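You operate a simulated robot arm through the tools that you are given. There is no shell and no other tool.

You are at the controls of a simulated two-armed robot. One attempt, no reset.

TASK
Tip the black pot back into the soil well and firm the green one.
Fine: the empty pot goes back, the well ends shut; press with the tamper and put it back. Set down upright: wooden tamper.

Only the result counts: the job must be done as asked and must still hold three seconds after the hand-in. Knocking over, shifting, dropping, spilling or breaking anything else fails it.

THE ROBOT
Two 7-joint arms with fingered hands on one trunk that stands fixed in place. Base frame: the origin is at the foot of the trunk, x ahead of it, y to its left, z up. Lengths are in mm, angles in rad, forces in N, time in s.
The left shoulder is at [50, 214, 869], the right one opposite. With the tool pointing down near the work surface each hand reaches from about 340 to 880 mm from the base axis, measured 20 degrees to its own side. Payload 3 kg a hand.
The tool frame of a hand sits at the grasp point between the pads (the TCP): z along the fingers, y along the line on which they close. The tips reach 26 mm beyond it. The gripper opens to 132 mm; its body begins 73 mm behind the TCP. The gripper is a hand of 3 fingers: y runs from the thumb to the fingers, the wrist lies at [0, 0, -229] in the tool frame.
Orientation is told as [roll, pitch, yaw] about the base's x, y, z axes, in that order, counted from this pose: with the fingers straight down and closing along the base's y, the tool's x points along the base's -x, its y along +y and its z along -z.

THE INTERFACE
- The arms move only by the tool play_rows. It takes "left_increments", "right_increments" or both (then of equal length, played together; a hand with none holds still); each is a list of rows, each a list of 6 numbers: the turn, a rotation vector about the base's x, y, z in rad, then the shift along the base's x, y, z in mm. In form: [[rx, ry, rz, tx, ty, tz], ...]. A call has 1 to 20 rows; each row is the pose to reach, as a shift and turn from the pose commanded when the call began. A row lasts 0.2 s, in which the tool goes at most 50 mm and 0.15 rad; a call with a longer step from one row to the next is refused whole. A pose out of reach is approached as far as the arm can. The call stops where the force on the tool passes 90 N (or 10 N more than at its start, if that is more) or the arm is blocked; 0.2 s more then pass. In this call time passes only in rows, and 0.2 s behind the last. It gives the time, the measured TCP pose, the force on the tool (base axes), the opening and the grip force at its end, in the units of the frame above (readings bear some noise), with the torque about the TCP (base axes, N m) and any sound that the robot's microphone picked up, and new pictures: "show" is both (left out), scene, wrist or none (wrist: the cameras of the hands that moved).
- Cameras (640 x 400 px; columns grow to the right, rows downward): "scene" is now at [31.9, -16.9, 1500.1]; the picture's right is [-0.22, -0.98, 0.00], its down [-0.64, 0.14, -0.76] and it looks along [0.74, -0.16, -0.65] (base axes); focal length 352 px, centre (320, 200). "left" rides on the left gripper at [-62, 3, -92] in its tool frame; the picture's right is [-0.05, -1.00, 0.00], its down [0.83, -0.04, -0.56] and it looks along [0.55, -0.03, 0.83] (tool axes); focal length 230 px, centre (320, 200). "right" rides on the right gripper at [62, 3, -92] in its tool frame; the picture's right is [-0.05, 1.00, 0.00], its down [-0.83, -0.04, -0.56] and it looks along [-0.55, -0.03, 0.83] (tool axes); focal length 230 px, centre (320, 200). There is no depth. A picture from a camera that has moved, and an enlarged one, comes with that camera's place and axes in the base frame and with its lens.
- curl_fingers(finger1, finger2, thumb_bend, hand): sets how far each is bent, from 0 (flat) to 100 (curled in); at 30 the hand is open as for a grip, at 70 the pads meet at the TCP. One left out holds its place. A second passes; each finger stops where it meets its share of the squeeze, and holds until it gets a number again. It is the only way to open and close the hand. It gives what a move gives, with no picture; readings hold the bend of each and the force on the fingers (four entries, about 0 where the hand has none), thumb and palm.
- head_to(pan, tilt): turns the head with the scene camera to pan (to the left, within 1.501 rad either way) and tilt (down, from -0.506 to 1.204), counted from straight ahead of the robot. It gives what a move gives, and a new picture of the scene camera.
- enlarge(camera, box): a new picture of the part [left, top, right, bottom] of that camera's present view, enlarged. No time passes.
- sign_off(): hands the job in; it is judged then, once.

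Nothing tells you positions but the pictures and the camera data. Unless the task says otherwise, let go and move clear before handing in.

The tools are called after "Call:" by a JSON object that holds its "op" and its "data". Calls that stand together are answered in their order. play_rows: Moves the arms, as the interface text tells. Its arguments: {"type":"object","properties":{"left_increments":{"type":"array","items":{"type":"array","items":{"type":"number"}}},"right_increments":{"type":"array","items":{"type":"array","items":{"type":"number"}}},"show":{"type":"string","enum":["both","scene","wrist","none"]}},"required":[]} The other tools are called the same way: curl_fingers (finger1, finger2, thumb_bend, hand) moves the fingers one by one; head_to (pan, tilt) turns the head that bears the scene camera; enlarge (camera, box) takes an enlarged picture of a part of a camera's view; sign_off () hands the job in.

At the start:

```text
clock: 0.0
left_tcp_pos: [419.5, 120.5, 1277.5]
left_tcp_rot: [0.0, 0.0, -0.11]
left_ft_force: [-0.2, -0.4, -0.4]
left_wrist_torque: [0.01, -0.02, 0.04]
left_grip_width: 131.5
left_grip_force: 0.0
left_shape: jaw
left_bend: [30.0, 30.0, 30.0]
left_finger forces: [0.1, 0.1, 0.0, 0.0, 0.0, 0.0]
right_tcp_pos: [454.4, -279.2, 1243.0]
right_tcp_rot: [0.0, -0.001, -0.109]
right_ft_force: [0.0, 0.4, 0.7]
right_wrist_torque: [0.0, -0.01, 0.0]
right_grip_width: 131.9
right_grip_force: 0.0
right_shape: jaw
right_bend: [30.0, 30.0, 30.0]
right_finger forces: [0.1, 0.0, 0.1, 0.0, 0.0, 0.1]
head pan, tilt (commanded): [-0.218, 0.712]
```

scene: 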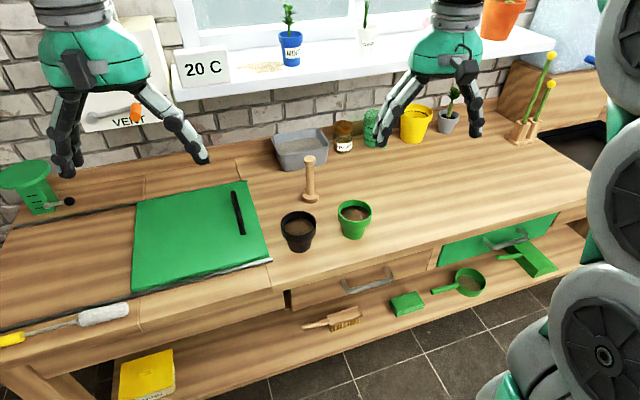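
right: 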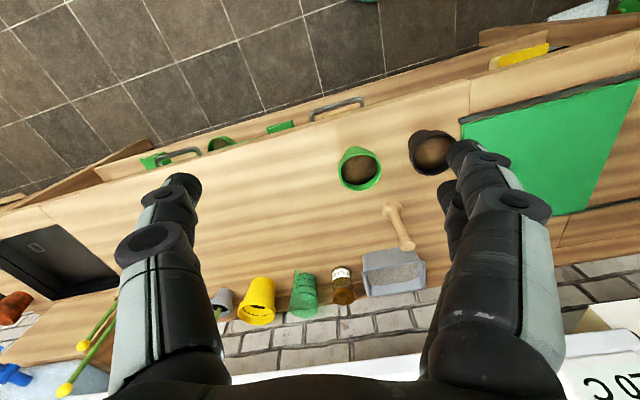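
left: 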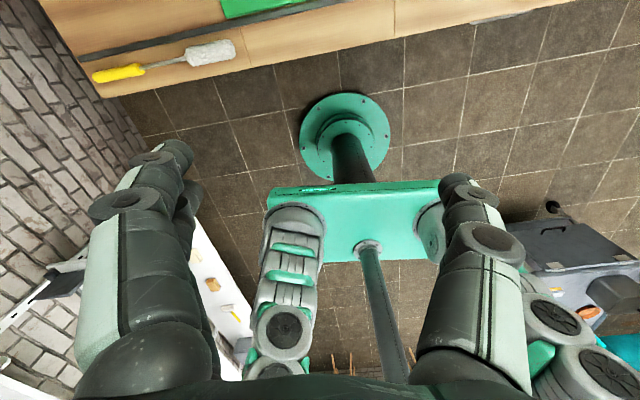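

I see a bench with a black pot and a green pot (both holding soil), a wooden tamper standing behind them, a green mat on the left and a dark opening on the right that may be the soil well. I'll look around more closely before moving.

Call:
{"op": "enlarge", "data": {"camera": "scene", "box": [240, 80, 440, 300]}}

Call:
{"op": "enlarge", "data": {"camera": "scene", "box": [440, 20, 640, 160]}}

Call:
{"op": "enlarge", "data": {"camera": "scene", "box": [0, 140, 300, 340]}}

Call:
{"op": "enlarge", "data": {"camera": "right", "box": [0, 120, 220, 320]}}

```text
1.82 times, centred on (340, 190) of scene
camera zoom: at [31.9, -16.9, 1500.1], right [-0.22, -0.98, 0.0], down [-0.64, 0.14, -0.76], along [0.74, -0.16, -0.65], focal length 640 px, centre (284, 218)
```

zoom: 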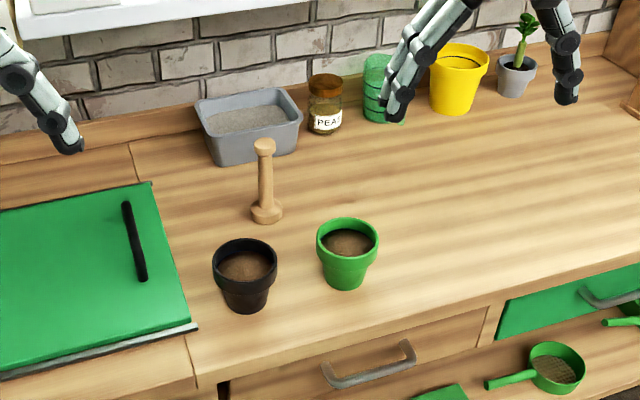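

```text
2.86 times, centred on (540, 90) of scene
camera zoom: at [31.9, -16.9, 1500.1], right [-0.22, -0.98, 0.0], down [-0.64, 0.14, -0.76], along [0.74, -0.16, -0.65], focal length 1006 px, centre (-309, 514)
```

zoom: 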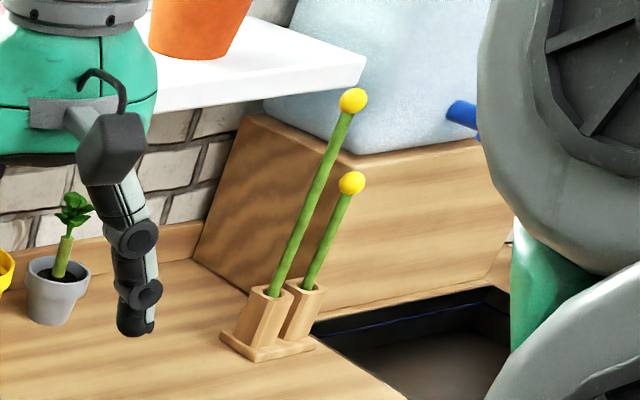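

```text
2.00 times, centred on (150, 240) of scene
camera zoom: at [31.9, -16.9, 1500.1], right [-0.22, -0.98, 0.0], down [-0.64, 0.14, -0.76], along [0.74, -0.16, -0.65], focal length 704 px, centre (660, 120)
```

zoom: 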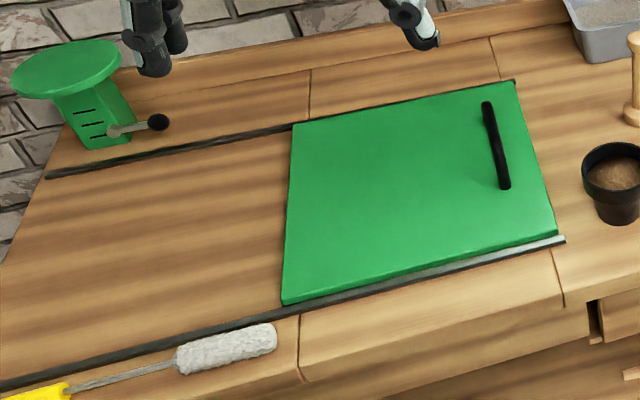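

```text
2.00 times, centred on (110, 220) of right
camera zoom: at [393.3, -267.7, 1334.6], right [0.16, 0.99, 0.0], down [0.82, -0.13, 0.56], along [0.55, -0.09, -0.83], focal length 460 px, centre (740, 160)
```

zoom: 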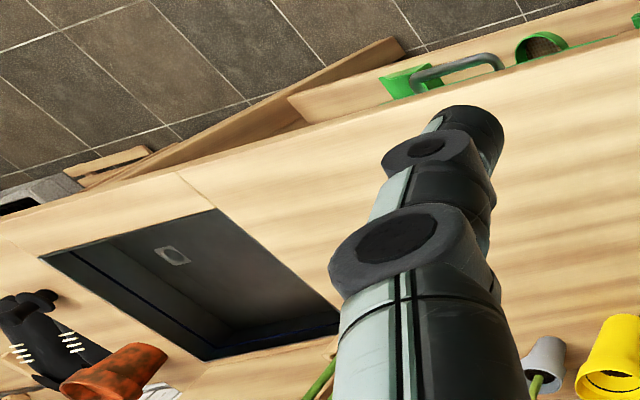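

The green board looks like a sliding lid on rails with a black handle, so the soil well is probably under it. The basin on the right looks like a sink with a drain. I'll turn the head to see the whole bench before acting.

Call:
{"op": "head_to", "data": {"pan": 0.35, "tilt": 0.8}}

Call:
{"op": "head_to", "data": {"pan": -0.8, "tilt": 0.75}}

Call:
{"op": "head_to", "data": {"pan": -0.1, "tilt": 0.95}}

```text
clock: 1.0
left_tcp_pos: [418.7, 119.7, 1276.0]
left_tcp_rot: [0.0, -0.002, -0.11]
left_ft_force: [-0.3, 0.1, -1.4]
left_wrist_torque: [0.03, -0.02, -0.03]
left_grip_width: 132.1
left_grip_force: 0.1
left_shape: jaw
left_bend: [30.0, 30.0, 30.0]
left_finger forces: [0.0, 0.0, 0.0, 0.0, 0.1, 0.1]
right_tcp_pos: [455.5, -278.2, 1243.2]
right_tcp_rot: [0.0, 0.0, -0.11]
right_ft_force: [-0.2, 0.3, 0.3]
right_wrist_torque: [-0.01, 0.01, -0.03]
right_grip_width: 131.8
right_grip_force: 0.0
right_shape: jaw
right_bend: [30.0, 30.0, 30.0]
right_finger forces: [0.1, 0.0, 0.0, 0.1, 0.0, 0.0]
head pan, tilt (commanded): [0.351, 0.799]
camera scene: at [25.2, 29.1, 1492.9], right [0.34, -0.94, 0.0], down [-0.67, -0.25, -0.7], along [0.66, 0.24, -0.72], focal length 352 px, centre (320, 200)
```

scene: 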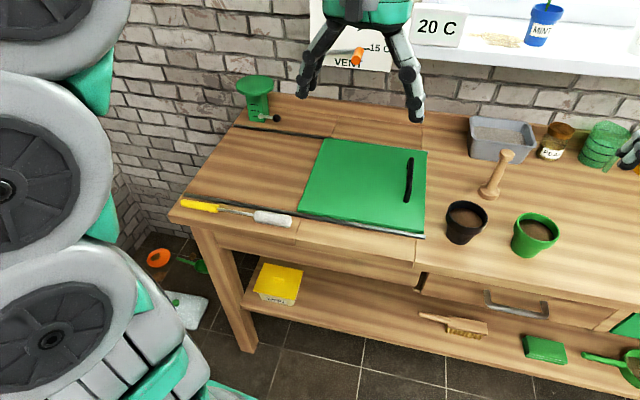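

```text
clock: 2.4
left_tcp_pos: [419.1, 120.4, 1275.7]
left_tcp_rot: [0.0, 0.001, -0.109]
left_ft_force: [0.2, -0.4, 0.2]
left_wrist_torque: [-0.02, -0.01, 0.03]
left_grip_width: 131.8
left_grip_force: 0.2
left_shape: jaw
left_bend: [30.0, 30.0, 30.0]
left_finger forces: [0.0, 0.0, 0.1, 0.1, 0.0, 0.0]
right_tcp_pos: [454.1, -278.9, 1242.6]
right_tcp_rot: [0.0, 0.0, -0.108]
right_ft_force: [0.1, 0.0, -0.1]
right_wrist_torque: [0.01, 0.01, 0.0]
right_grip_width: 132.0
right_grip_force: 0.1
right_shape: jaw
right_bend: [30.0, 30.0, 30.0]
right_finger forces: [0.0, 0.1, 0.0, 0.1, 0.1, 0.1]
head pan, tilt (commanded): [-0.799, 0.75]
camera scene: at [7.2, -58.0, 1496.9], right [-0.72, -0.7, 0.0], down [-0.48, 0.49, -0.73], along [0.51, -0.52, -0.68], focal length 352 px, centre (320, 200)
```

scene: 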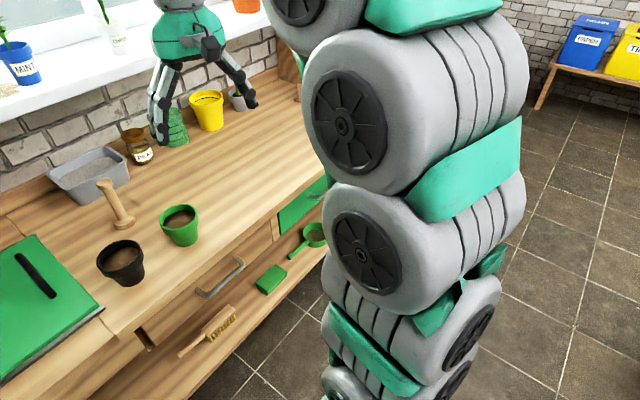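

```text
clock: 3.4
left_tcp_pos: [419.1, 119.7, 1277.6]
left_tcp_rot: [0.001, -0.001, -0.11]
left_ft_force: [-0.4, -0.6, 0.0]
left_wrist_torque: [0.0, -0.02, -0.02]
left_grip_width: 132.0
left_grip_force: 0.0
left_shape: jaw
left_bend: [30.0, 30.0, 30.0]
left_finger forces: [0.1, 0.1, 0.0, 0.0, 0.0, 0.0]
right_tcp_pos: [455.3, -279.2, 1243.0]
right_tcp_rot: [0.0, 0.0, -0.111]
right_ft_force: [1.0, 0.2, 0.3]
right_wrist_torque: [0.02, 0.01, 0.01]
right_grip_width: 131.8
right_grip_force: 0.1
right_shape: jaw
right_bend: [30.0, 30.0, 30.0]
right_finger forces: [0.0, 0.0, 0.0, 0.1, 0.0, 0.1]
head pan, tilt (commanded): [-0.099, 0.949]
camera scene: at [21.8, -5.9, 1481.4], right [-0.1, -0.99, 0.0], down [-0.81, 0.08, -0.58], along [0.58, -0.06, -0.81], focal length 352 px, centre (320, 200)
```

scene: 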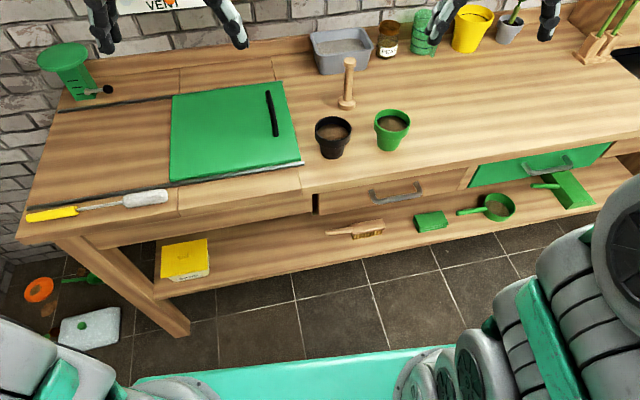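

The right wrist camera and head camera together give me a stereo pair. I'm taking enlarged views so I can triangulate the pots, tamper and lid.

Call:
{"op": "enlarge", "data": {"camera": "scene", "box": [300, 40, 430, 170]}}

Call:
{"op": "enlarge", "data": {"camera": "scene", "box": [150, 70, 320, 220]}}

Call:
{"op": "enlarge", "data": {"camera": "right", "box": [320, 100, 480, 300]}}

Call:
{"op": "enlarge", "data": {"camera": "right", "box": [440, 40, 640, 240]}}

```text
3.08 times, centred on (365, 105) of scene
camera zoom: at [21.8, -5.9, 1481.4], right [-0.1, -0.99, 0.0], down [-0.81, 0.08, -0.58], along [0.58, -0.06, -0.81], focal length 1083 px, centre (182, 492)
```

zoom: 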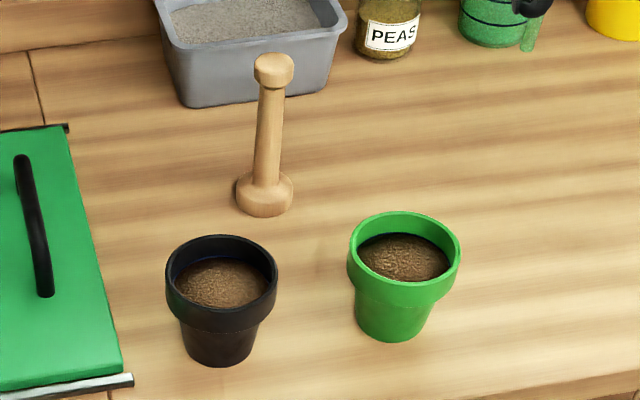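

```text
2.67 times, centred on (235, 145) of scene
camera zoom: at [21.8, -5.9, 1481.4], right [-0.1, -0.99, 0.0], down [-0.81, 0.08, -0.58], along [0.58, -0.06, -0.81], focal length 939 px, centre (547, 347)
```

zoom: 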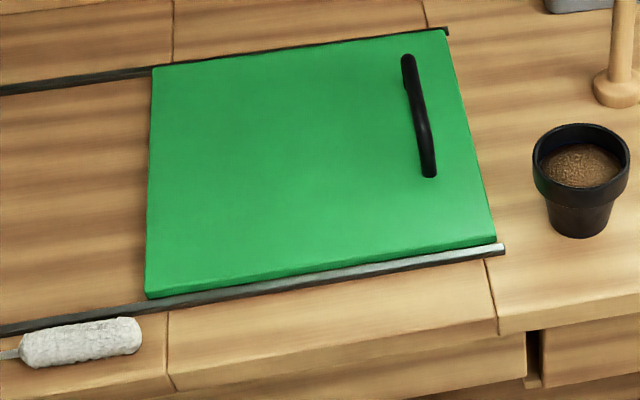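

```text
2.00 times, centred on (400, 200) of right
camera zoom: at [393.3, -267.7, 1334.6], right [0.16, 0.99, 0.0], down [0.82, -0.13, 0.55], along [0.55, -0.09, -0.83], focal length 460 px, centre (160, 200)
```

zoom: 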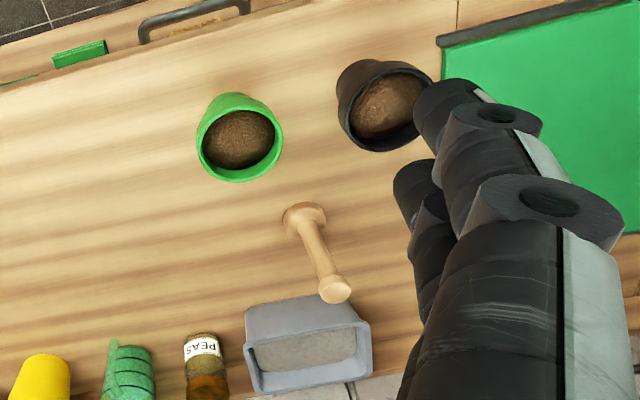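

```text
2.00 times, centred on (540, 140) of right
camera zoom: at [393.3, -267.7, 1334.6], right [0.16, 0.99, 0.0], down [0.82, -0.13, 0.55], along [0.55, -0.09, -0.83], focal length 460 px, centre (-120, 320)
```

zoom: 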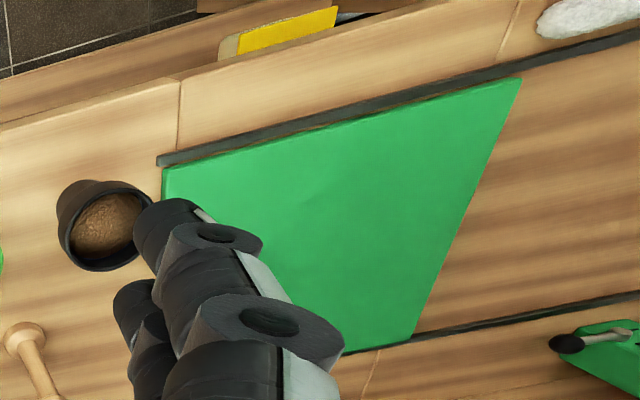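

Triangulation puts the table top near z=890. The black pot is near (569,-93), the green pot near (585,-223) and the tamper near (734,-145). The bench is turned about +0.12 rad, and the lid handle is centred near (689,44). I'll look closer at the lid handle and the rails.

Call:
{"op": "head_to", "data": {"pan": 0.15, "tilt": 0.8}}

Call:
{"op": "enlarge", "data": {"camera": "scene", "box": [280, 130, 400, 250]}}

Call:
{"op": "enlarge", "data": {"camera": "scene", "box": [60, 100, 340, 280]}}

```text
clock: 4.2
left_tcp_pos: [418.6, 119.8, 1276.2]
left_tcp_rot: [0.0, 0.0, -0.11]
left_ft_force: [-0.6, -0.6, 0.6]
left_wrist_torque: [-0.01, 0.01, -0.01]
left_grip_width: 131.9
left_grip_force: 0.1
left_shape: jaw
left_bend: [30.0, 30.0, 30.0]
left_finger forces: [0.0, 0.1, 0.0, 0.0, 0.0, 0.1]
right_tcp_pos: [454.8, -277.8, 1242.0]
right_tcp_rot: [-0.001, 0.001, -0.11]
right_ft_force: [0.1, 1.0, 0.3]
right_wrist_torque: [0.01, 0.0, -0.02]
right_grip_width: 131.9
right_grip_force: 0.1
right_shape: jaw
right_bend: [30.0, 30.0, 30.0]
right_finger forces: [0.0, 0.0, 0.1, 0.0, 0.0, 0.1]
head pan, tilt (commanded): [0.15, 0.799]
camera scene: at [29.2, 13.4, 1492.9], right [0.15, -0.99, 0.0], down [-0.71, -0.11, -0.7], along [0.69, 0.1, -0.72], focal length 352 px, centre (320, 200)
```

scene: 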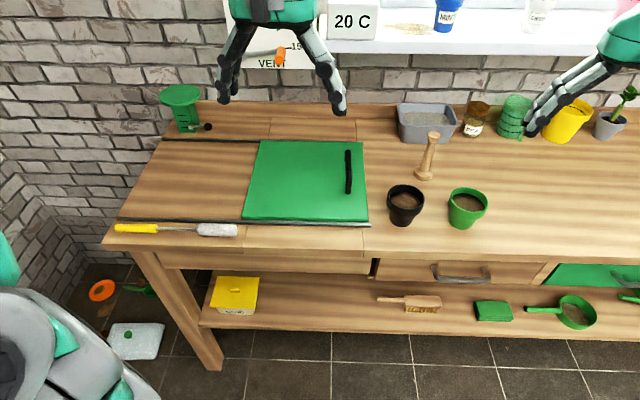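

```text
3.33 times, centred on (340, 190) of scene
camera zoom: at [29.2, 13.4, 1492.9], right [0.15, -0.99, 0.0], down [-0.71, -0.11, -0.7], along [0.69, 0.1, -0.72], focal length 1173 px, centre (253, 233)
```

zoom: 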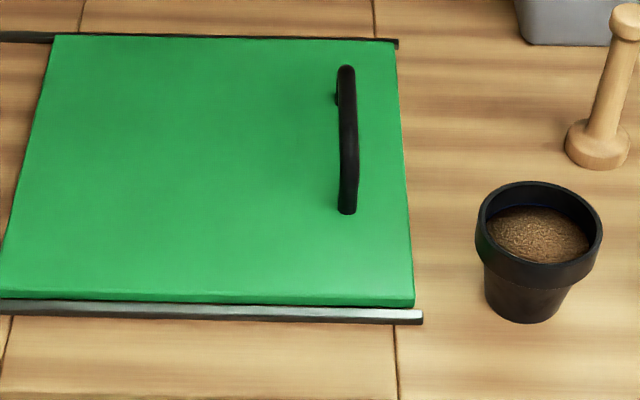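

```text
2.22 times, centred on (200, 190) of scene
camera zoom: at [29.2, 13.4, 1492.9], right [0.15, -0.99, 0.0], down [-0.71, -0.11, -0.7], along [0.69, 0.1, -0.72], focal length 782 px, centre (587, 222)
```

zoom: 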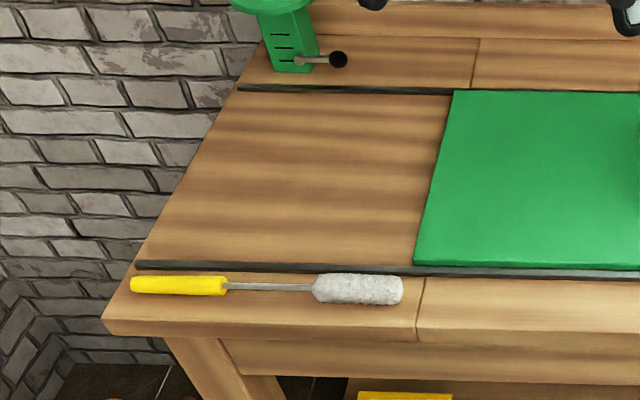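

The handle bar looks about 155 mm long, near z≈928, about 25–30 mm above the lid and running along the bench's depth. I'll move the left hand above it and align it with the bench yaw (+0.12).

Call:
{"op": "play_rows", "data": {"left_increments": [[0, 0, 0.029, 32, -10, -15], [0, 0, 0.058, 65, -19, -30], [0, 0, 0.087, 98, -29, -50], [0, 0, 0.116, 130, -38, -75], [0, 0, 0.145, 163, -48, -100], [0, 0, 0.174, 195, -58, -125], [0, 0, 0.203, 228, -67, -150], [0, 0, 0.23, 260, -77, -176]], "show": "both"}}

```text
clock: 6.0
left_tcp_pos: [680.3, 43.2, 1099.3]
left_tcp_rot: [0.001, 0.001, 0.121]
left_ft_force: [0.3, -0.4, 0.3]
left_wrist_torque: [-0.01, 0.01, 0.01]
left_grip_width: 131.8
left_grip_force: 0.1
left_shape: jaw
left_bend: [30.0, 30.0, 30.0]
left_finger forces: [0.0, 0.1, 0.1, 0.1, 0.1, 0.0]
right_tcp_pos: [454.0, -278.8, 1242.6]
right_tcp_rot: [0.001, 0.001, -0.11]
right_ft_force: [-0.4, -0.7, 0.6]
right_wrist_torque: [-0.02, -0.01, 0.02]
right_grip_width: 132.0
right_grip_force: 0.0
right_shape: jaw
right_bend: [30.0, 30.0, 30.0]
right_finger forces: [0.0, 0.0, 0.1, 0.0, 0.0, 0.0]
head pan, tilt (commanded): [0.15, 0.799]
camera scene: at [29.1, 13.5, 1492.9], right [0.15, -0.99, 0.0], down [-0.71, -0.11, -0.7], along [0.69, 0.1, -0.72], focal length 352 px, centre (320, 200)
camera left: at [741.4, 53.3, 1192.2], right [0.17, -0.99, 0.0], down [-0.82, -0.14, 0.55], along [-0.55, -0.1, -0.83], focal length 230 px, centre (320, 200)
```

scene: 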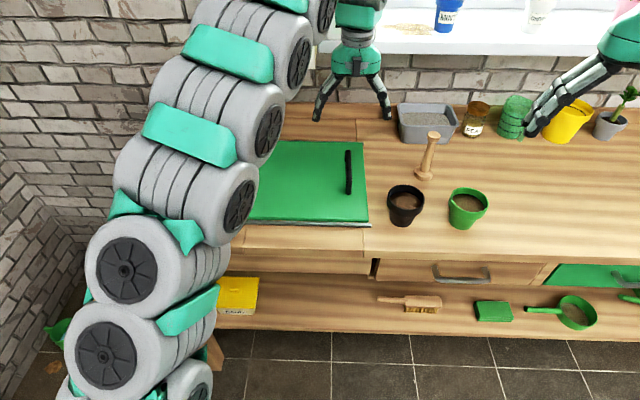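
left: 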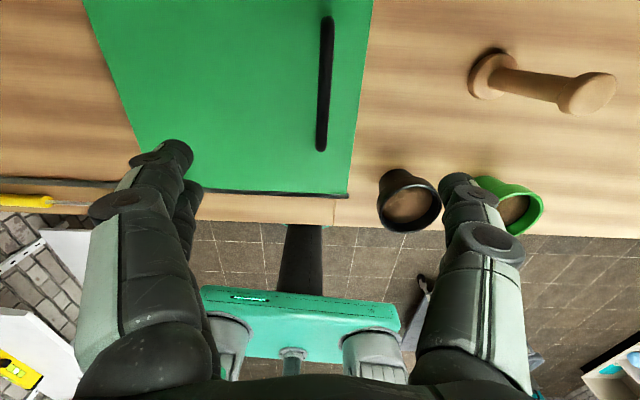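

The hand is over the handle. I'll zoom in with the left wrist camera to fix the height of the handle and the lid edges.

Call:
{"op": "enlarge", "data": {"camera": "left", "box": [260, 0, 400, 100]}}

Call:
{"op": "enlarge", "data": {"camera": "left", "box": [260, 110, 400, 210]}}

Call:
{"op": "enlarge", "data": {"camera": "left", "box": [360, 20, 640, 240]}}

Call:
{"op": "enlarge", "data": {"camera": "scene", "box": [310, 120, 430, 240]}}

```text
4.00 times, centred on (330, 50) of left
camera zoom: at [741.4, 53.3, 1192.2], right [0.17, -0.99, 0.0], down [-0.82, -0.14, 0.55], along [-0.55, -0.1, -0.83], focal length 920 px, centre (280, 800)
```

zoom: 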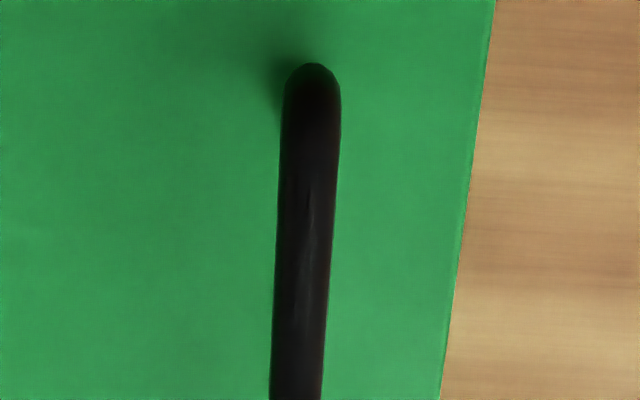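

```text
4.00 times, centred on (330, 160) of left
camera zoom: at [741.4, 53.3, 1192.2], right [0.17, -0.99, 0.0], down [-0.82, -0.14, 0.55], along [-0.55, -0.1, -0.83], focal length 920 px, centre (280, 360)
```

zoom: 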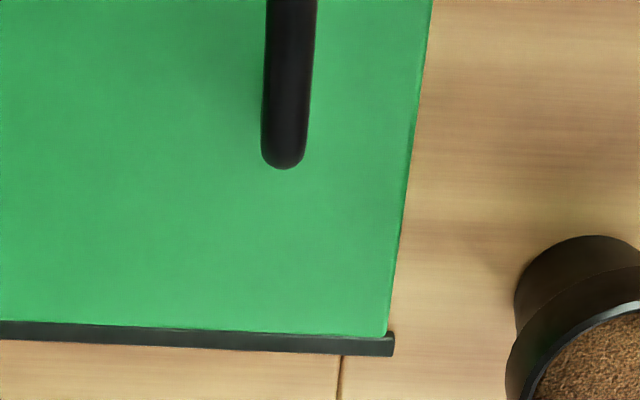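

```text
1.82 times, centred on (500, 130) of left
camera zoom: at [741.4, 53.3, 1192.2], right [0.17, -0.99, 0.0], down [-0.82, -0.14, 0.55], along [-0.55, -0.1, -0.83], focal length 418 px, centre (-7, 327)
```

zoom: 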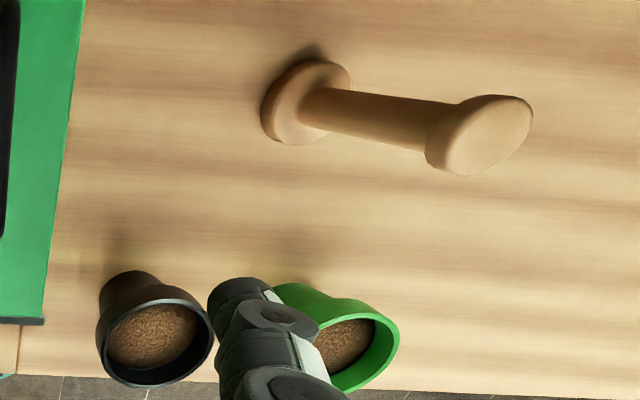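

```text
3.33 times, centred on (370, 180) of scene
camera zoom: at [29.1, 13.5, 1492.9], right [0.15, -0.99, 0.0], down [-0.71, -0.11, -0.7], along [0.69, 0.1, -0.72], focal length 1173 px, centre (153, 267)
```

zoom: 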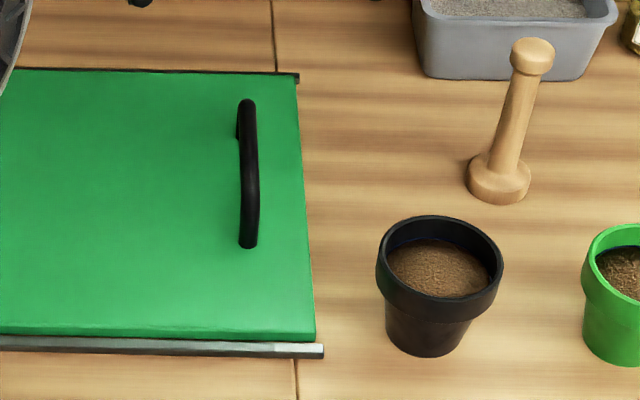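

Triangulating again gives: table z≈881, lid top≈890, handle bar z≈912–926 from (630,34) to (765,50), black pot (587,-93) with its rim at about 950, green pot (600,-225) and tamper (747,-150) with its top at about 1009. I'll lower the left hand over the middle of the handle.

Call:
{"op": "play_rows", "data": {"left_increments": [[0, 0, 0, 6, 0, -40], [0, 0, 0, 12, 0, -80], [0, 0, 0, 15, -1, -115], [0, 0, 0, 15, -1, -140], [0, 0, 0, 15, -1, -155]], "show": "both"}}

```text
clock: 7.2
left_tcp_pos: [694.3, 43.2, 945.0]
left_tcp_rot: [0.001, 0.0, 0.12]
left_ft_force: [-0.3, 0.2, -0.3]
left_wrist_torque: [-0.01, 0.01, -0.02]
left_grip_width: 131.8
left_grip_force: 0.1
left_shape: jaw
left_bend: [30.0, 30.0, 30.0]
left_finger forces: [0.1, 0.0, 0.0, 0.1, 0.0, 0.0]
right_tcp_pos: [455.0, -278.5, 1242.4]
right_tcp_rot: [-0.001, 0.001, -0.109]
right_ft_force: [0.1, -0.3, -1.2]
right_wrist_torque: [0.03, 0.02, -0.01]
right_grip_width: 131.7
right_grip_force: 0.0
right_shape: jaw
right_bend: [30.0, 30.0, 30.0]
right_finger forces: [0.0, 0.1, 0.0, 0.0, 0.1, 0.0]
head pan, tilt (commanded): [0.15, 0.799]
camera scene: at [29.2, 13.5, 1492.9], right [0.15, -0.99, 0.0], down [-0.71, -0.11, -0.7], along [0.69, 0.1, -0.72], focal length 352 px, centre (320, 200)
camera left: at [754.7, 52.4, 1037.7], right [0.17, -0.99, 0.0], down [-0.82, -0.14, 0.56], along [-0.55, -0.09, -0.83], focal length 230 px, centre (320, 200)
```

scene: 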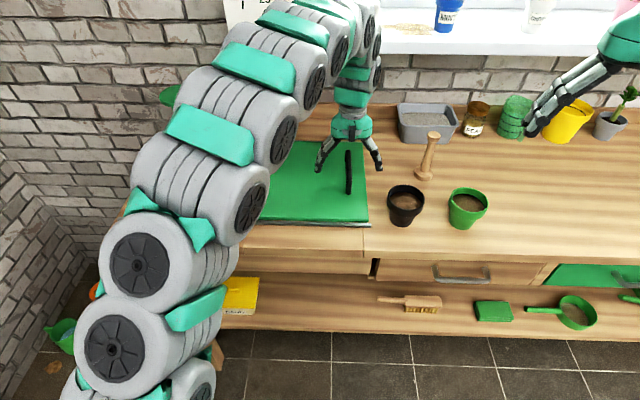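
left: 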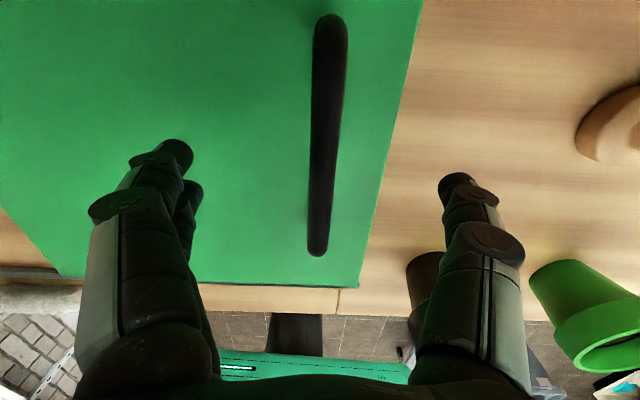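

The bar is centred between the thumb and fingers. I'll lower the hand about 20 mm more and then close on the bar.

Call:
{"op": "play_rows", "data": {"left_increments": [[0, 0, 0, 0, 0, -10], [0, 0, 0, 0, 0, -18]], "show": "wrist"}}

Call:
{"op": "curl_fingers", "data": {"hand": "left", "finger1": 68, "finger2": 68, "thumb_bend": 68}}

Call:
{"op": "enlarge", "data": {"camera": "left", "box": [0, 0, 640, 400]}}

```text
clock: 7.8
left_tcp_pos: [694.1, 42.7, 926.8]
left_tcp_rot: [0.0, 0.001, 0.121]
left_ft_force: [0.4, -0.5, -0.5]
left_wrist_torque: [-0.01, 0.02, -0.01]
left_grip_width: 132.0
left_grip_force: 0.0
left_shape: jaw
left_bend: [30.0, 30.0, 30.0]
left_finger forces: [0.0, 0.0, 0.0, 0.0, 0.0, 0.1]
right_tcp_pos: [455.0, -278.3, 1243.5]
right_tcp_rot: [0.001, 0.001, -0.109]
right_ft_force: [-0.1, 0.5, 0.3]
right_wrist_torque: [-0.02, -0.01, 0.01]
right_grip_width: 131.9
right_grip_force: 0.0
right_shape: jaw
right_bend: [30.0, 30.0, 30.0]
right_finger forces: [0.1, 0.0, 0.0, 0.0, 0.0, 0.0]
head pan, tilt (commanded): [0.15, 0.799]
camera left: at [755.1, 52.9, 1019.9], right [0.17, -0.99, 0.0], down [-0.82, -0.14, 0.55], along [-0.55, -0.09, -0.83], focal length 230 px, centre (320, 200)
```

left: 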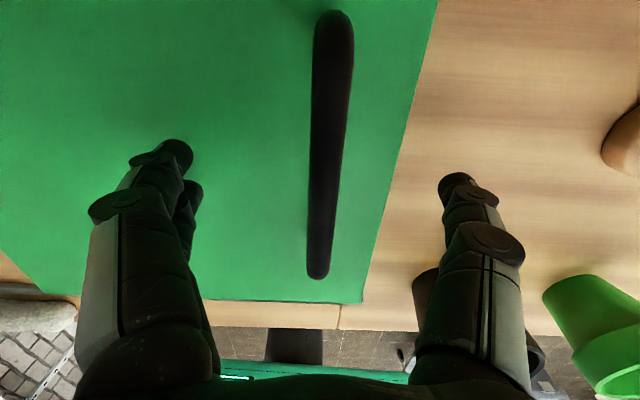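

```text
clock: 8.8
left_tcp_pos: [694.1, 41.5, 927.8]
left_tcp_rot: [0.001, -0.001, 0.12]
left_ft_force: [-0.6, -0.1, -0.5]
left_wrist_torque: [-0.02, -0.03, 0.03]
left_grip_width: 11.4
left_grip_force: 0.0
left_shape: fingers
left_bend: [68.0, 68.0, 68.0]
left_finger forces: [0.1, 0.1, 0.0, 0.0, 0.0, 0.0]
right_tcp_pos: [454.5, -279.6, 1242.0]
right_tcp_rot: [0.0, 0.001, -0.11]
right_ft_force: [-0.2, -0.6, 0.6]
right_wrist_torque: [-0.01, -0.05, 0.01]
right_grip_width: 132.1
right_grip_force: 0.1
right_shape: jaw
right_bend: [30.0, 30.0, 30.0]
right_finger forces: [0.0, 0.0, 0.0, 0.0, 0.1, 0.0]
head pan, tilt (commanded): [0.15, 0.799]
```

```text
1.00 times, centred on (320, 200) of left (not enlarged: the box is as wide or as high as the picture)
camera zoom: at [755.0, 52.9, 1019.9], right [0.17, -0.99, 0.0], down [-0.82, -0.14, 0.56], along [-0.55, -0.09, -0.83], focal length 230 px, centre (320, 200)
```

zoom: 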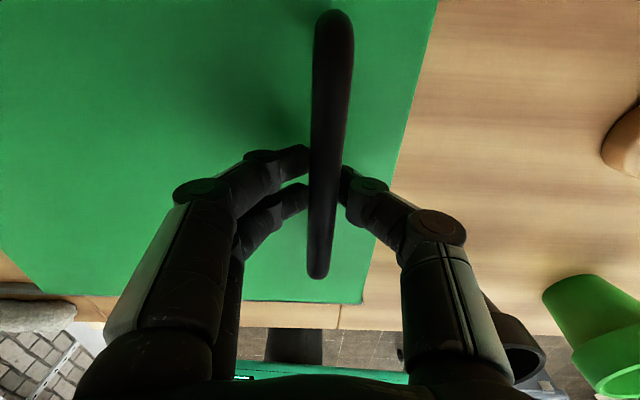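

The fingers are now caged around the bar without squeezing it. I'll close them a little more and slide the lid left along the rails, starting with a short step.

Call:
{"op": "curl_fingers", "data": {"hand": "left", "finger1": 72, "finger2": 72, "thumb_bend": 72}}

Call:
{"op": "play_rows", "data": {"left_increments": [[0, 0, 0, -1.2, 10, 0], [0, 0, 0, -2.4, 20, 0], [0, 0, 0, -3.6, 30, 0]], "show": "both"}}

```text
clock: 9.8
left_tcp_pos: [694.2, 41.7, 928.5]
left_tcp_rot: [0.0, -0.002, 0.121]
left_ft_force: [-0.2, -0.5, -0.8]
left_wrist_torque: [-0.03, 0.0, 0.0]
left_grip_width: 1.8
left_grip_force: 0.9
left_shape: fingers
left_bend: [72.0, 72.0, 71.0]
left_finger forces: [0.0, 0.1, 0.0, 0.2, 1.5, 0.0]
right_tcp_pos: [454.0, -279.1, 1242.5]
right_tcp_rot: [0.0, -0.002, -0.109]
right_ft_force: [0.3, 0.3, 0.1]
right_wrist_torque: [-0.01, 0.0, 0.01]
right_grip_width: 132.3
right_grip_force: 0.1
right_shape: jaw
right_bend: [30.0, 30.0, 30.0]
right_finger forces: [0.0, 0.2, 0.0, 0.0, 0.0, 0.0]
head pan, tilt (commanded): [0.15, 0.799]
```

```text
clock: 10.6
left_tcp_pos: [691.5, 73.9, 928.6]
left_tcp_rot: [0.001, 0.0, 0.121]
left_ft_force: [-0.1, -0.1, -1.3]
left_wrist_torque: [0.05, -0.01, -0.01]
left_grip_width: 1.9
left_grip_force: 0.8
left_shape: fingers
left_bend: [72.0, 72.0, 71.0]
left_finger forces: [0.0, 0.0, 0.0, 0.0, 1.7, 0.0]
right_tcp_pos: [453.5, -279.5, 1243.3]
right_tcp_rot: [0.0, 0.0, -0.11]
right_ft_force: [0.2, -0.2, 0.8]
right_wrist_torque: [-0.02, 0.0, 0.02]
right_grip_width: 131.6
right_grip_force: 0.0
right_shape: jaw
right_bend: [30.0, 30.0, 30.0]
right_finger forces: [0.0, 0.1, 0.0, 0.1, 0.1, 0.1]
head pan, tilt (commanded): [0.15, 0.799]
camera scene: at [29.2, 13.4, 1492.9], right [0.15, -0.99, 0.0], down [-0.71, -0.11, -0.7], along [0.69, 0.1, -0.72], focal length 352 px, centre (320, 200)
camera left: at [752.4, 82.8, 1020.8], right [0.17, -0.99, 0.0], down [-0.82, -0.14, 0.55], along [-0.55, -0.1, -0.83], focal length 230 px, centre (320, 200)
```

scene: 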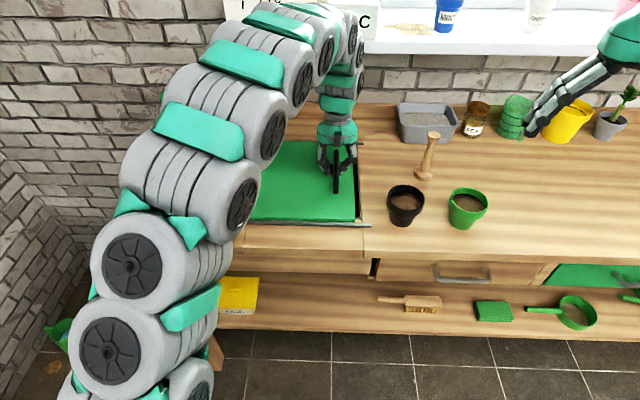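
left: 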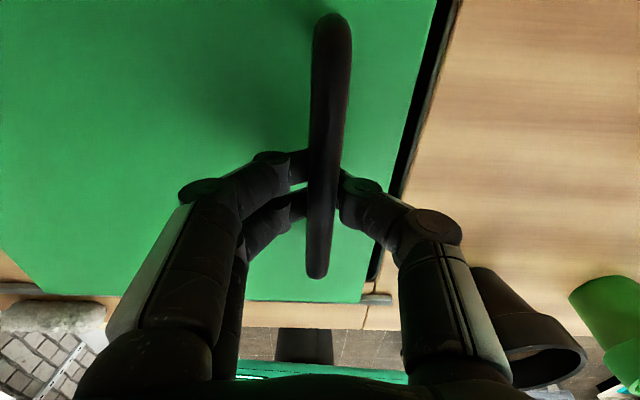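

The lid slides freely and a dark well is showing under it. I'll keep sliding left by about 220 mm.

Call:
{"op": "play_rows", "data": {"left_increments": [[0, 0, 0, -2.5, 20, 0], [0, 0, 0, -5, 42, 0], [0, 0, 0, -7.7, 64, 0], [0, 0, 0, -10.3, 86, 0], [0, 0, 0, -13, 108, 0], [0, 0, 0, -15.6, 130, 0], [0, 0, 0, -18.2, 152, 0], [0, 0, 0, -20.9, 174, 0], [0, 0, 0, -23.5, 196, 0], [0, 0, 0, -26, 216, 0]], "show": "both"}}

```text
clock: 12.8
left_tcp_pos: [664.9, 287.3, 928.7]
left_tcp_rot: [0.001, -0.001, 0.119]
left_ft_force: [0.1, -0.4, -0.1]
left_wrist_torque: [-0.02, -0.03, 0.01]
left_grip_width: 1.5
left_grip_force: 0.5
left_shape: fingers
left_bend: [72.0, 72.0, 71.0]
left_finger forces: [0.1, 0.0, 0.0, 0.1, 1.3, 0.0]
right_tcp_pos: [454.5, -278.1, 1243.4]
right_tcp_rot: [0.001, 0.0, -0.11]
right_ft_force: [0.3, 0.2, -0.2]
right_wrist_torque: [-0.04, 0.0, 0.01]
right_grip_width: 131.8
right_grip_force: 0.0
right_shape: jaw
right_bend: [30.0, 30.0, 30.0]
right_finger forces: [0.0, 0.0, 0.1, 0.0, 0.0, 0.0]
head pan, tilt (commanded): [0.15, 0.799]
camera scene: at [29.2, 13.5, 1492.9], right [0.15, -0.99, 0.0], down [-0.71, -0.11, -0.7], along [0.69, 0.1, -0.72], focal length 352 px, centre (320, 200)
camera left: at [726.5, 298.2, 1020.4], right [0.17, -0.99, 0.0], down [-0.82, -0.14, 0.56], along [-0.55, -0.09, -0.83], focal length 230 px, centre (320, 200)
```

scene: 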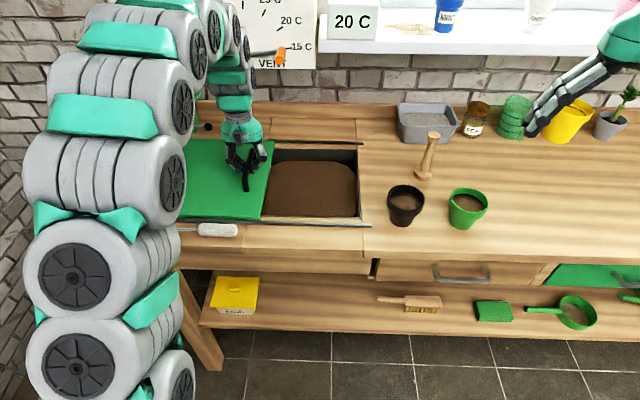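
left: 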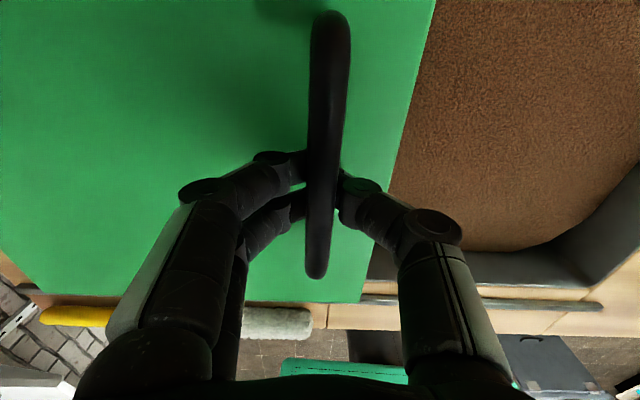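

The well is open with soil visible inside. I'll release the handle and lift the left hand clear.

Call:
{"op": "curl_fingers", "data": {"hand": "left", "finger1": 30, "finger2": 30, "thumb_bend": 30}}

Call:
{"op": "play_rows", "data": {"left_increments": [[0, 0, 0, 0, 0, 30], [0, 0, 0, 0, 0, 70], [0, 0, 0, 0, 0, 115], [0, 0, 0, 0, 0, 160], [0, 0, 0, 0, 0, 200], [0, 0, 0, 0, 0, 230]], "show": "both"}}

```text
clock: 13.8
left_tcp_pos: [665.4, 288.3, 927.9]
left_tcp_rot: [0.0, 0.001, 0.12]
left_ft_force: [-0.7, 0.3, 0.8]
left_wrist_torque: [0.01, -0.02, 0.02]
left_grip_width: 133.8
left_grip_force: 0.0
left_shape: fingers
left_bend: [30.0, 30.0, 30.0]
left_finger forces: [0.0, 0.0, 0.0, 0.0, 0.0, 0.0]
right_tcp_pos: [455.2, -278.0, 1242.5]
right_tcp_rot: [0.001, 0.001, -0.109]
right_ft_force: [0.0, -0.3, 0.1]
right_wrist_torque: [0.0, 0.0, -0.02]
right_grip_width: 131.7
right_grip_force: 0.0
right_shape: jaw
right_bend: [30.0, 30.0, 30.0]
right_finger forces: [0.0, 0.0, 0.0, 0.0, 0.0, 0.0]
head pan, tilt (commanded): [0.15, 0.799]
```

```text
clock: 15.2
left_tcp_pos: [664.7, 288.2, 1156.7]
left_tcp_rot: [0.001, 0.0, 0.121]
left_ft_force: [-0.2, -1.0, 0.5]
left_wrist_torque: [0.03, 0.0, 0.02]
left_grip_width: 133.8
left_grip_force: 0.0
left_shape: fingers
left_bend: [30.0, 30.0, 30.0]
left_finger forces: [0.0, 0.0, 0.1, 0.1, 0.0, 0.1]
right_tcp_pos: [454.5, -279.6, 1243.0]
right_tcp_rot: [0.0, 0.0, -0.109]
right_ft_force: [-0.3, -0.4, 0.8]
right_wrist_torque: [0.0, -0.03, 0.0]
right_grip_width: 131.8
right_grip_force: 0.2
right_shape: jaw
right_bend: [30.0, 30.0, 30.0]
right_finger forces: [0.0, 0.0, 0.0, 0.0, 0.0, 0.0]
head pan, tilt (commanded): [0.15, 0.799]
camera scene: at [29.1, 13.5, 1492.9], right [0.15, -0.99, 0.0], down [-0.71, -0.11, -0.7], along [0.69, 0.1, -0.72], focal length 352 px, centre (320, 200)
camera left: at [726.2, 298.5, 1249.0], right [0.17, -0.99, 0.0], down [-0.82, -0.14, 0.56], along [-0.55, -0.1, -0.83], focal length 230 px, centre (320, 200)
```

scene: 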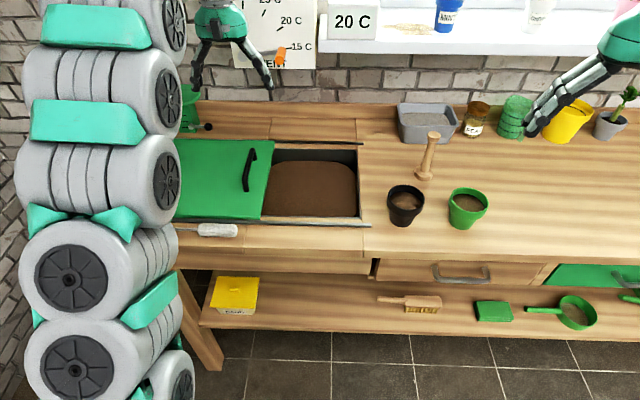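
left: 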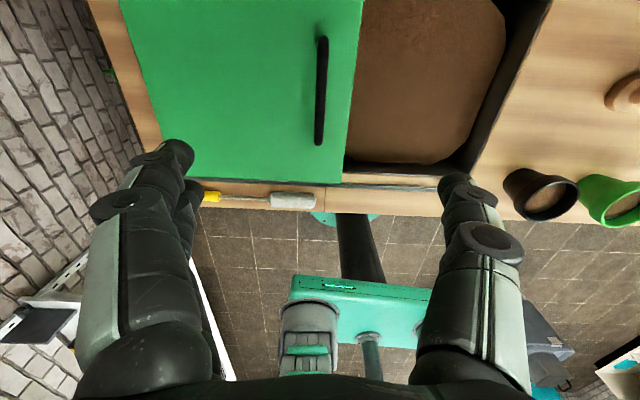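

The well opening spans roughly x 555–810 and y 10–230. I'll take the black pot with the left hand, tool tilted to about 25° below horizontal so I can pour by rolling. First I'll bring the hand around and rehearse the pour orientation in free air above the bench.

Call:
{"op": "play_rows", "data": {"left_increments": [[0, 0, -0.08, -11, -38, 5], [0, 0, -0.16, -22, -76, 10], [0, 0, -0.24, -33, -114, 15], [0, 0, -0.32, -44, -152, 20], [0, 0, -0.4, -55, -190, 25], [0, 0, -0.47, -65, -228, 30]], "show": "none"}}

Call:
{"op": "play_rows", "data": {"left_increments": [[-0.049, -0.133, 0, 0, 0, 0], [-0.097, -0.266, 0, 0, 0, 0], [-0.146, -0.4, 0, 0, 0, 0], [-0.195, -0.533, 0, 0, 0, 0], [-0.243, -0.666, 0, 0, 0, 0], [-0.292, -0.799, 0, 0, 0, 0], [-0.34, -0.932, 0, 0, 0, 0], [-0.389, -1.065, 0, 0, 0, 0]], "show": "both"}}

```text
clock: 16.6
left_tcp_pos: [600.6, 60.9, 1186.6]
left_tcp_rot: [-0.001, -0.002, -0.35]
left_ft_force: [-0.2, 0.0, -0.2]
left_wrist_torque: [-0.01, 0.0, -0.01]
left_grip_width: 134.1
left_grip_force: 0.1
left_shape: fingers
left_bend: [30.0, 30.0, 30.0]
left_finger forces: [0.0, 0.1, 0.0, 0.0, 0.1, 0.1]
right_tcp_pos: [454.3, -278.7, 1243.1]
right_tcp_rot: [0.0, 0.001, -0.111]
right_ft_force: [-0.2, 0.9, -0.4]
right_wrist_torque: [0.01, 0.01, 0.0]
right_grip_width: 131.8
right_grip_force: 0.0
right_shape: jaw
right_bend: [30.0, 30.0, 30.0]
right_finger forces: [0.0, 0.0, 0.0, 0.0, 0.0, 0.1]
head pan, tilt (commanded): [0.15, 0.799]
```

```text
clock: 18.4
left_tcp_pos: [598.8, 60.8, 1186.4]
left_tcp_rot: [0.002, -1.135, -0.35]
left_ft_force: [1.1, -0.3, 1.5]
left_wrist_torque: [0.01, -0.01, -0.03]
left_grip_width: 134.2
left_grip_force: 0.1
left_shape: fingers
left_bend: [30.0, 30.0, 30.0]
left_finger forces: [0.0, 0.0, 0.0, 0.1, 0.0, 0.0]
right_tcp_pos: [454.7, -278.4, 1242.7]
right_tcp_rot: [0.0, 0.002, -0.111]
right_ft_force: [0.5, 0.6, 0.7]
right_wrist_torque: [-0.02, 0.02, 0.0]
right_grip_width: 131.8
right_grip_force: 0.1
right_shape: jaw
right_bend: [30.0, 30.0, 30.0]
right_finger forces: [0.1, 0.0, 0.0, 0.1, 0.0, 0.0]
head pan, tilt (commanded): [0.15, 0.799]
camera scene: at [29.2, 13.5, 1492.9], right [0.15, -0.99, 0.0], down [-0.71, -0.11, -0.7], along [0.69, 0.1, -0.72], focal length 352 px, centre (320, 200)
camera left: at [546.4, 82.3, 1281.4], right [-0.32, -0.95, 0.05], down [-0.82, 0.25, -0.52], along [0.48, -0.2, -0.85], focal length 230 px, centre (320, 200)
```

scene: 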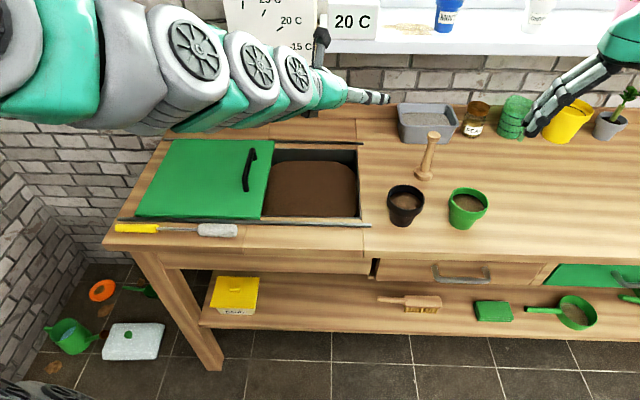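
left: 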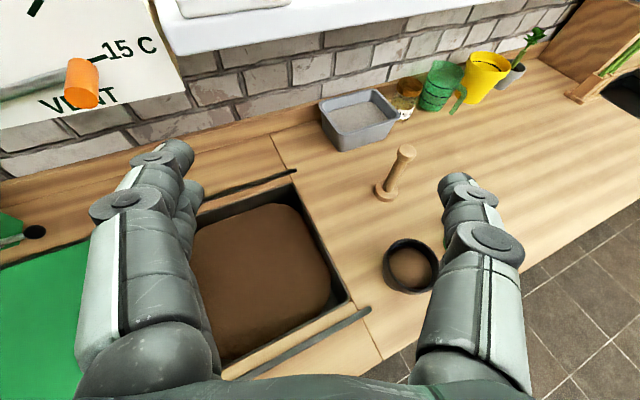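

The hand is tilted as planned, and the wrist camera now looks over the top of the hand at the well and pots. I'll rehearse the roll about the heading axis, tilting left, to confirm the arm can reach it.

Call:
{"op": "play_rows", "data": {"left_increments": [[-0.136, 0.0497, 0, 0, 0, 0], [-0.272, 0.0994, 0, 0, 0, 0], [-0.408, 0.149, 0, 0, 0, 0], [-0.544, 0.199, 0, 0, 0, 0], [-0.68, 0.2485, 0, 0, 0, 0], [-0.816, 0.298, 0, 0, 0, 0], [-0.952, 0.348, 0, 0, 0, 0], [-1.088, 0.398, 0, 0, 0, 0], [-1.224, 0.447, 0, 0, 0, 0], [-1.36, 0.497, 0, 0, 0, 0], [-1.496, 0.547, 0, 0, 0, 0], [-1.632, 0.596, 0, 0, 0, 0], [-1.768, 0.646, 0, 0, 0, 0], [-1.904, 0.696, 0, 0, 0, 0], [-2.04, 0.7455, 0, 0, 0, 0], [-2.176, 0.795, 0, 0, 0, 0]], "show": "both"}}

```text
clock: 21.8
left_tcp_pos: [638.3, 77.5, 1192.2]
left_tcp_rot: [-1.943, 0.665, 0.655]
left_ft_force: [0.0, -0.4, 0.4]
left_wrist_torque: [-0.02, -0.01, 0.0]
left_grip_width: 134.8
left_grip_force: 0.2
left_shape: fingers
left_bend: [30.0, 30.0, 30.0]
left_finger forces: [0.0, 0.0, 0.1, 0.0, 0.0, 0.1]
left hand out of reach, approached as far as the arm can: row 8, 13, 14, 15, 16
right_tcp_pos: [455.2, -278.4, 1243.2]
right_tcp_rot: [-0.001, 0.001, -0.111]
right_ft_force: [0.4, 0.8, 0.2]
right_wrist_torque: [-0.02, 0.02, 0.02]
right_grip_width: 131.8
right_grip_force: 0.1
right_shape: jaw
right_bend: [30.0, 30.0, 30.0]
right_finger forces: [0.0, 0.0, 0.0, 0.1, 0.0, 0.0]
head pan, tilt (commanded): [0.15, 0.799]
camera scene: at [29.3, 13.5, 1492.9], right [0.15, -0.99, 0.0], down [-0.71, -0.11, -0.7], along [0.69, 0.1, -0.72], focal length 352 px, centre (320, 200)
camera left: at [606.6, 159.8, 1126.4], right [0.27, 0.66, 0.7], down [-0.92, -0.03, 0.38], along [0.28, -0.75, 0.6], focal length 230 px, centre (320, 200)
```

scene: 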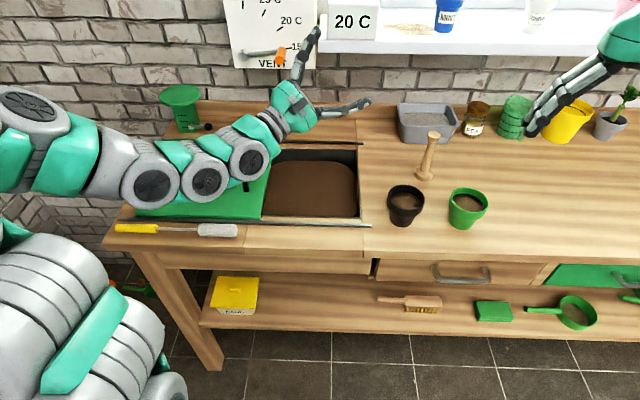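
left: 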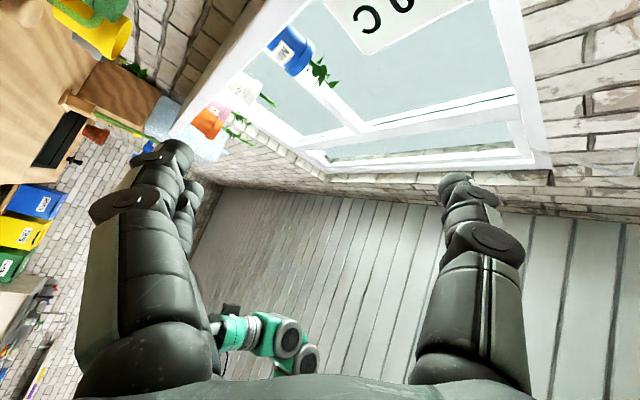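

The orientation was reached at about 133° of tilt, but the position drifted because the wrist came too close to the trunk. I'll check that the same orientation reaches properly over the well.

Call:
{"op": "play_rows", "data": {"left_increments": [[0, 0, 0, 25, 8, -15], [0, 0, 0, 50, 16, -30], [0, 0, 0, 75, 24, -50], [0, 0, 0, 90, 30, -70]], "show": "both"}}

```text
clock: 22.8
left_tcp_pos: [727.5, 107.1, 1122.4]
left_tcp_rot: [-1.943, 0.663, 0.655]
left_ft_force: [0.0, -0.2, -0.2]
left_wrist_torque: [0.02, -0.06, -0.06]
left_grip_width: 134.8
left_grip_force: 0.0
left_shape: fingers
left_bend: [30.0, 30.0, 30.0]
left_finger forces: [0.1, 0.1, 0.0, 0.1, 0.0, 0.0]
right_tcp_pos: [454.8, -278.8, 1243.3]
right_tcp_rot: [0.0, 0.001, -0.11]
right_ft_force: [-0.4, 0.0, -0.4]
right_wrist_torque: [0.01, -0.01, 0.0]
right_grip_width: 132.0
right_grip_force: 0.1
right_shape: jaw
right_bend: [30.0, 30.0, 30.0]
right_finger forces: [0.0, 0.0, 0.0, 0.1, 0.0, 0.0]
head pan, tilt (commanded): [0.15, 0.799]
camera scene: at [29.2, 13.5, 1492.9], right [0.15, -0.99, 0.0], down [-0.71, -0.11, -0.7], along [0.69, 0.1, -0.72], focal length 352 px, centre (320, 200)
camera left: at [696.6, 190.8, 1055.2], right [0.27, 0.66, 0.7], down [-0.92, -0.04, 0.38], along [0.28, -0.75, 0.6], focal length 230 px, centre (320, 200)
```

scene: 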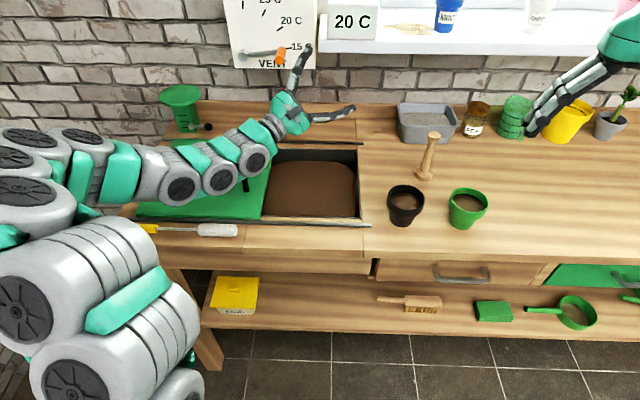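
left: 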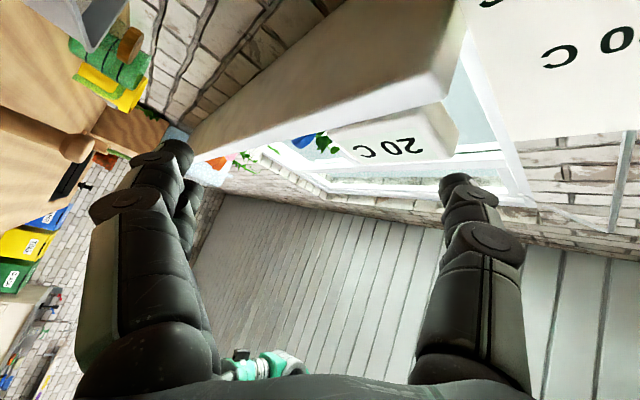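

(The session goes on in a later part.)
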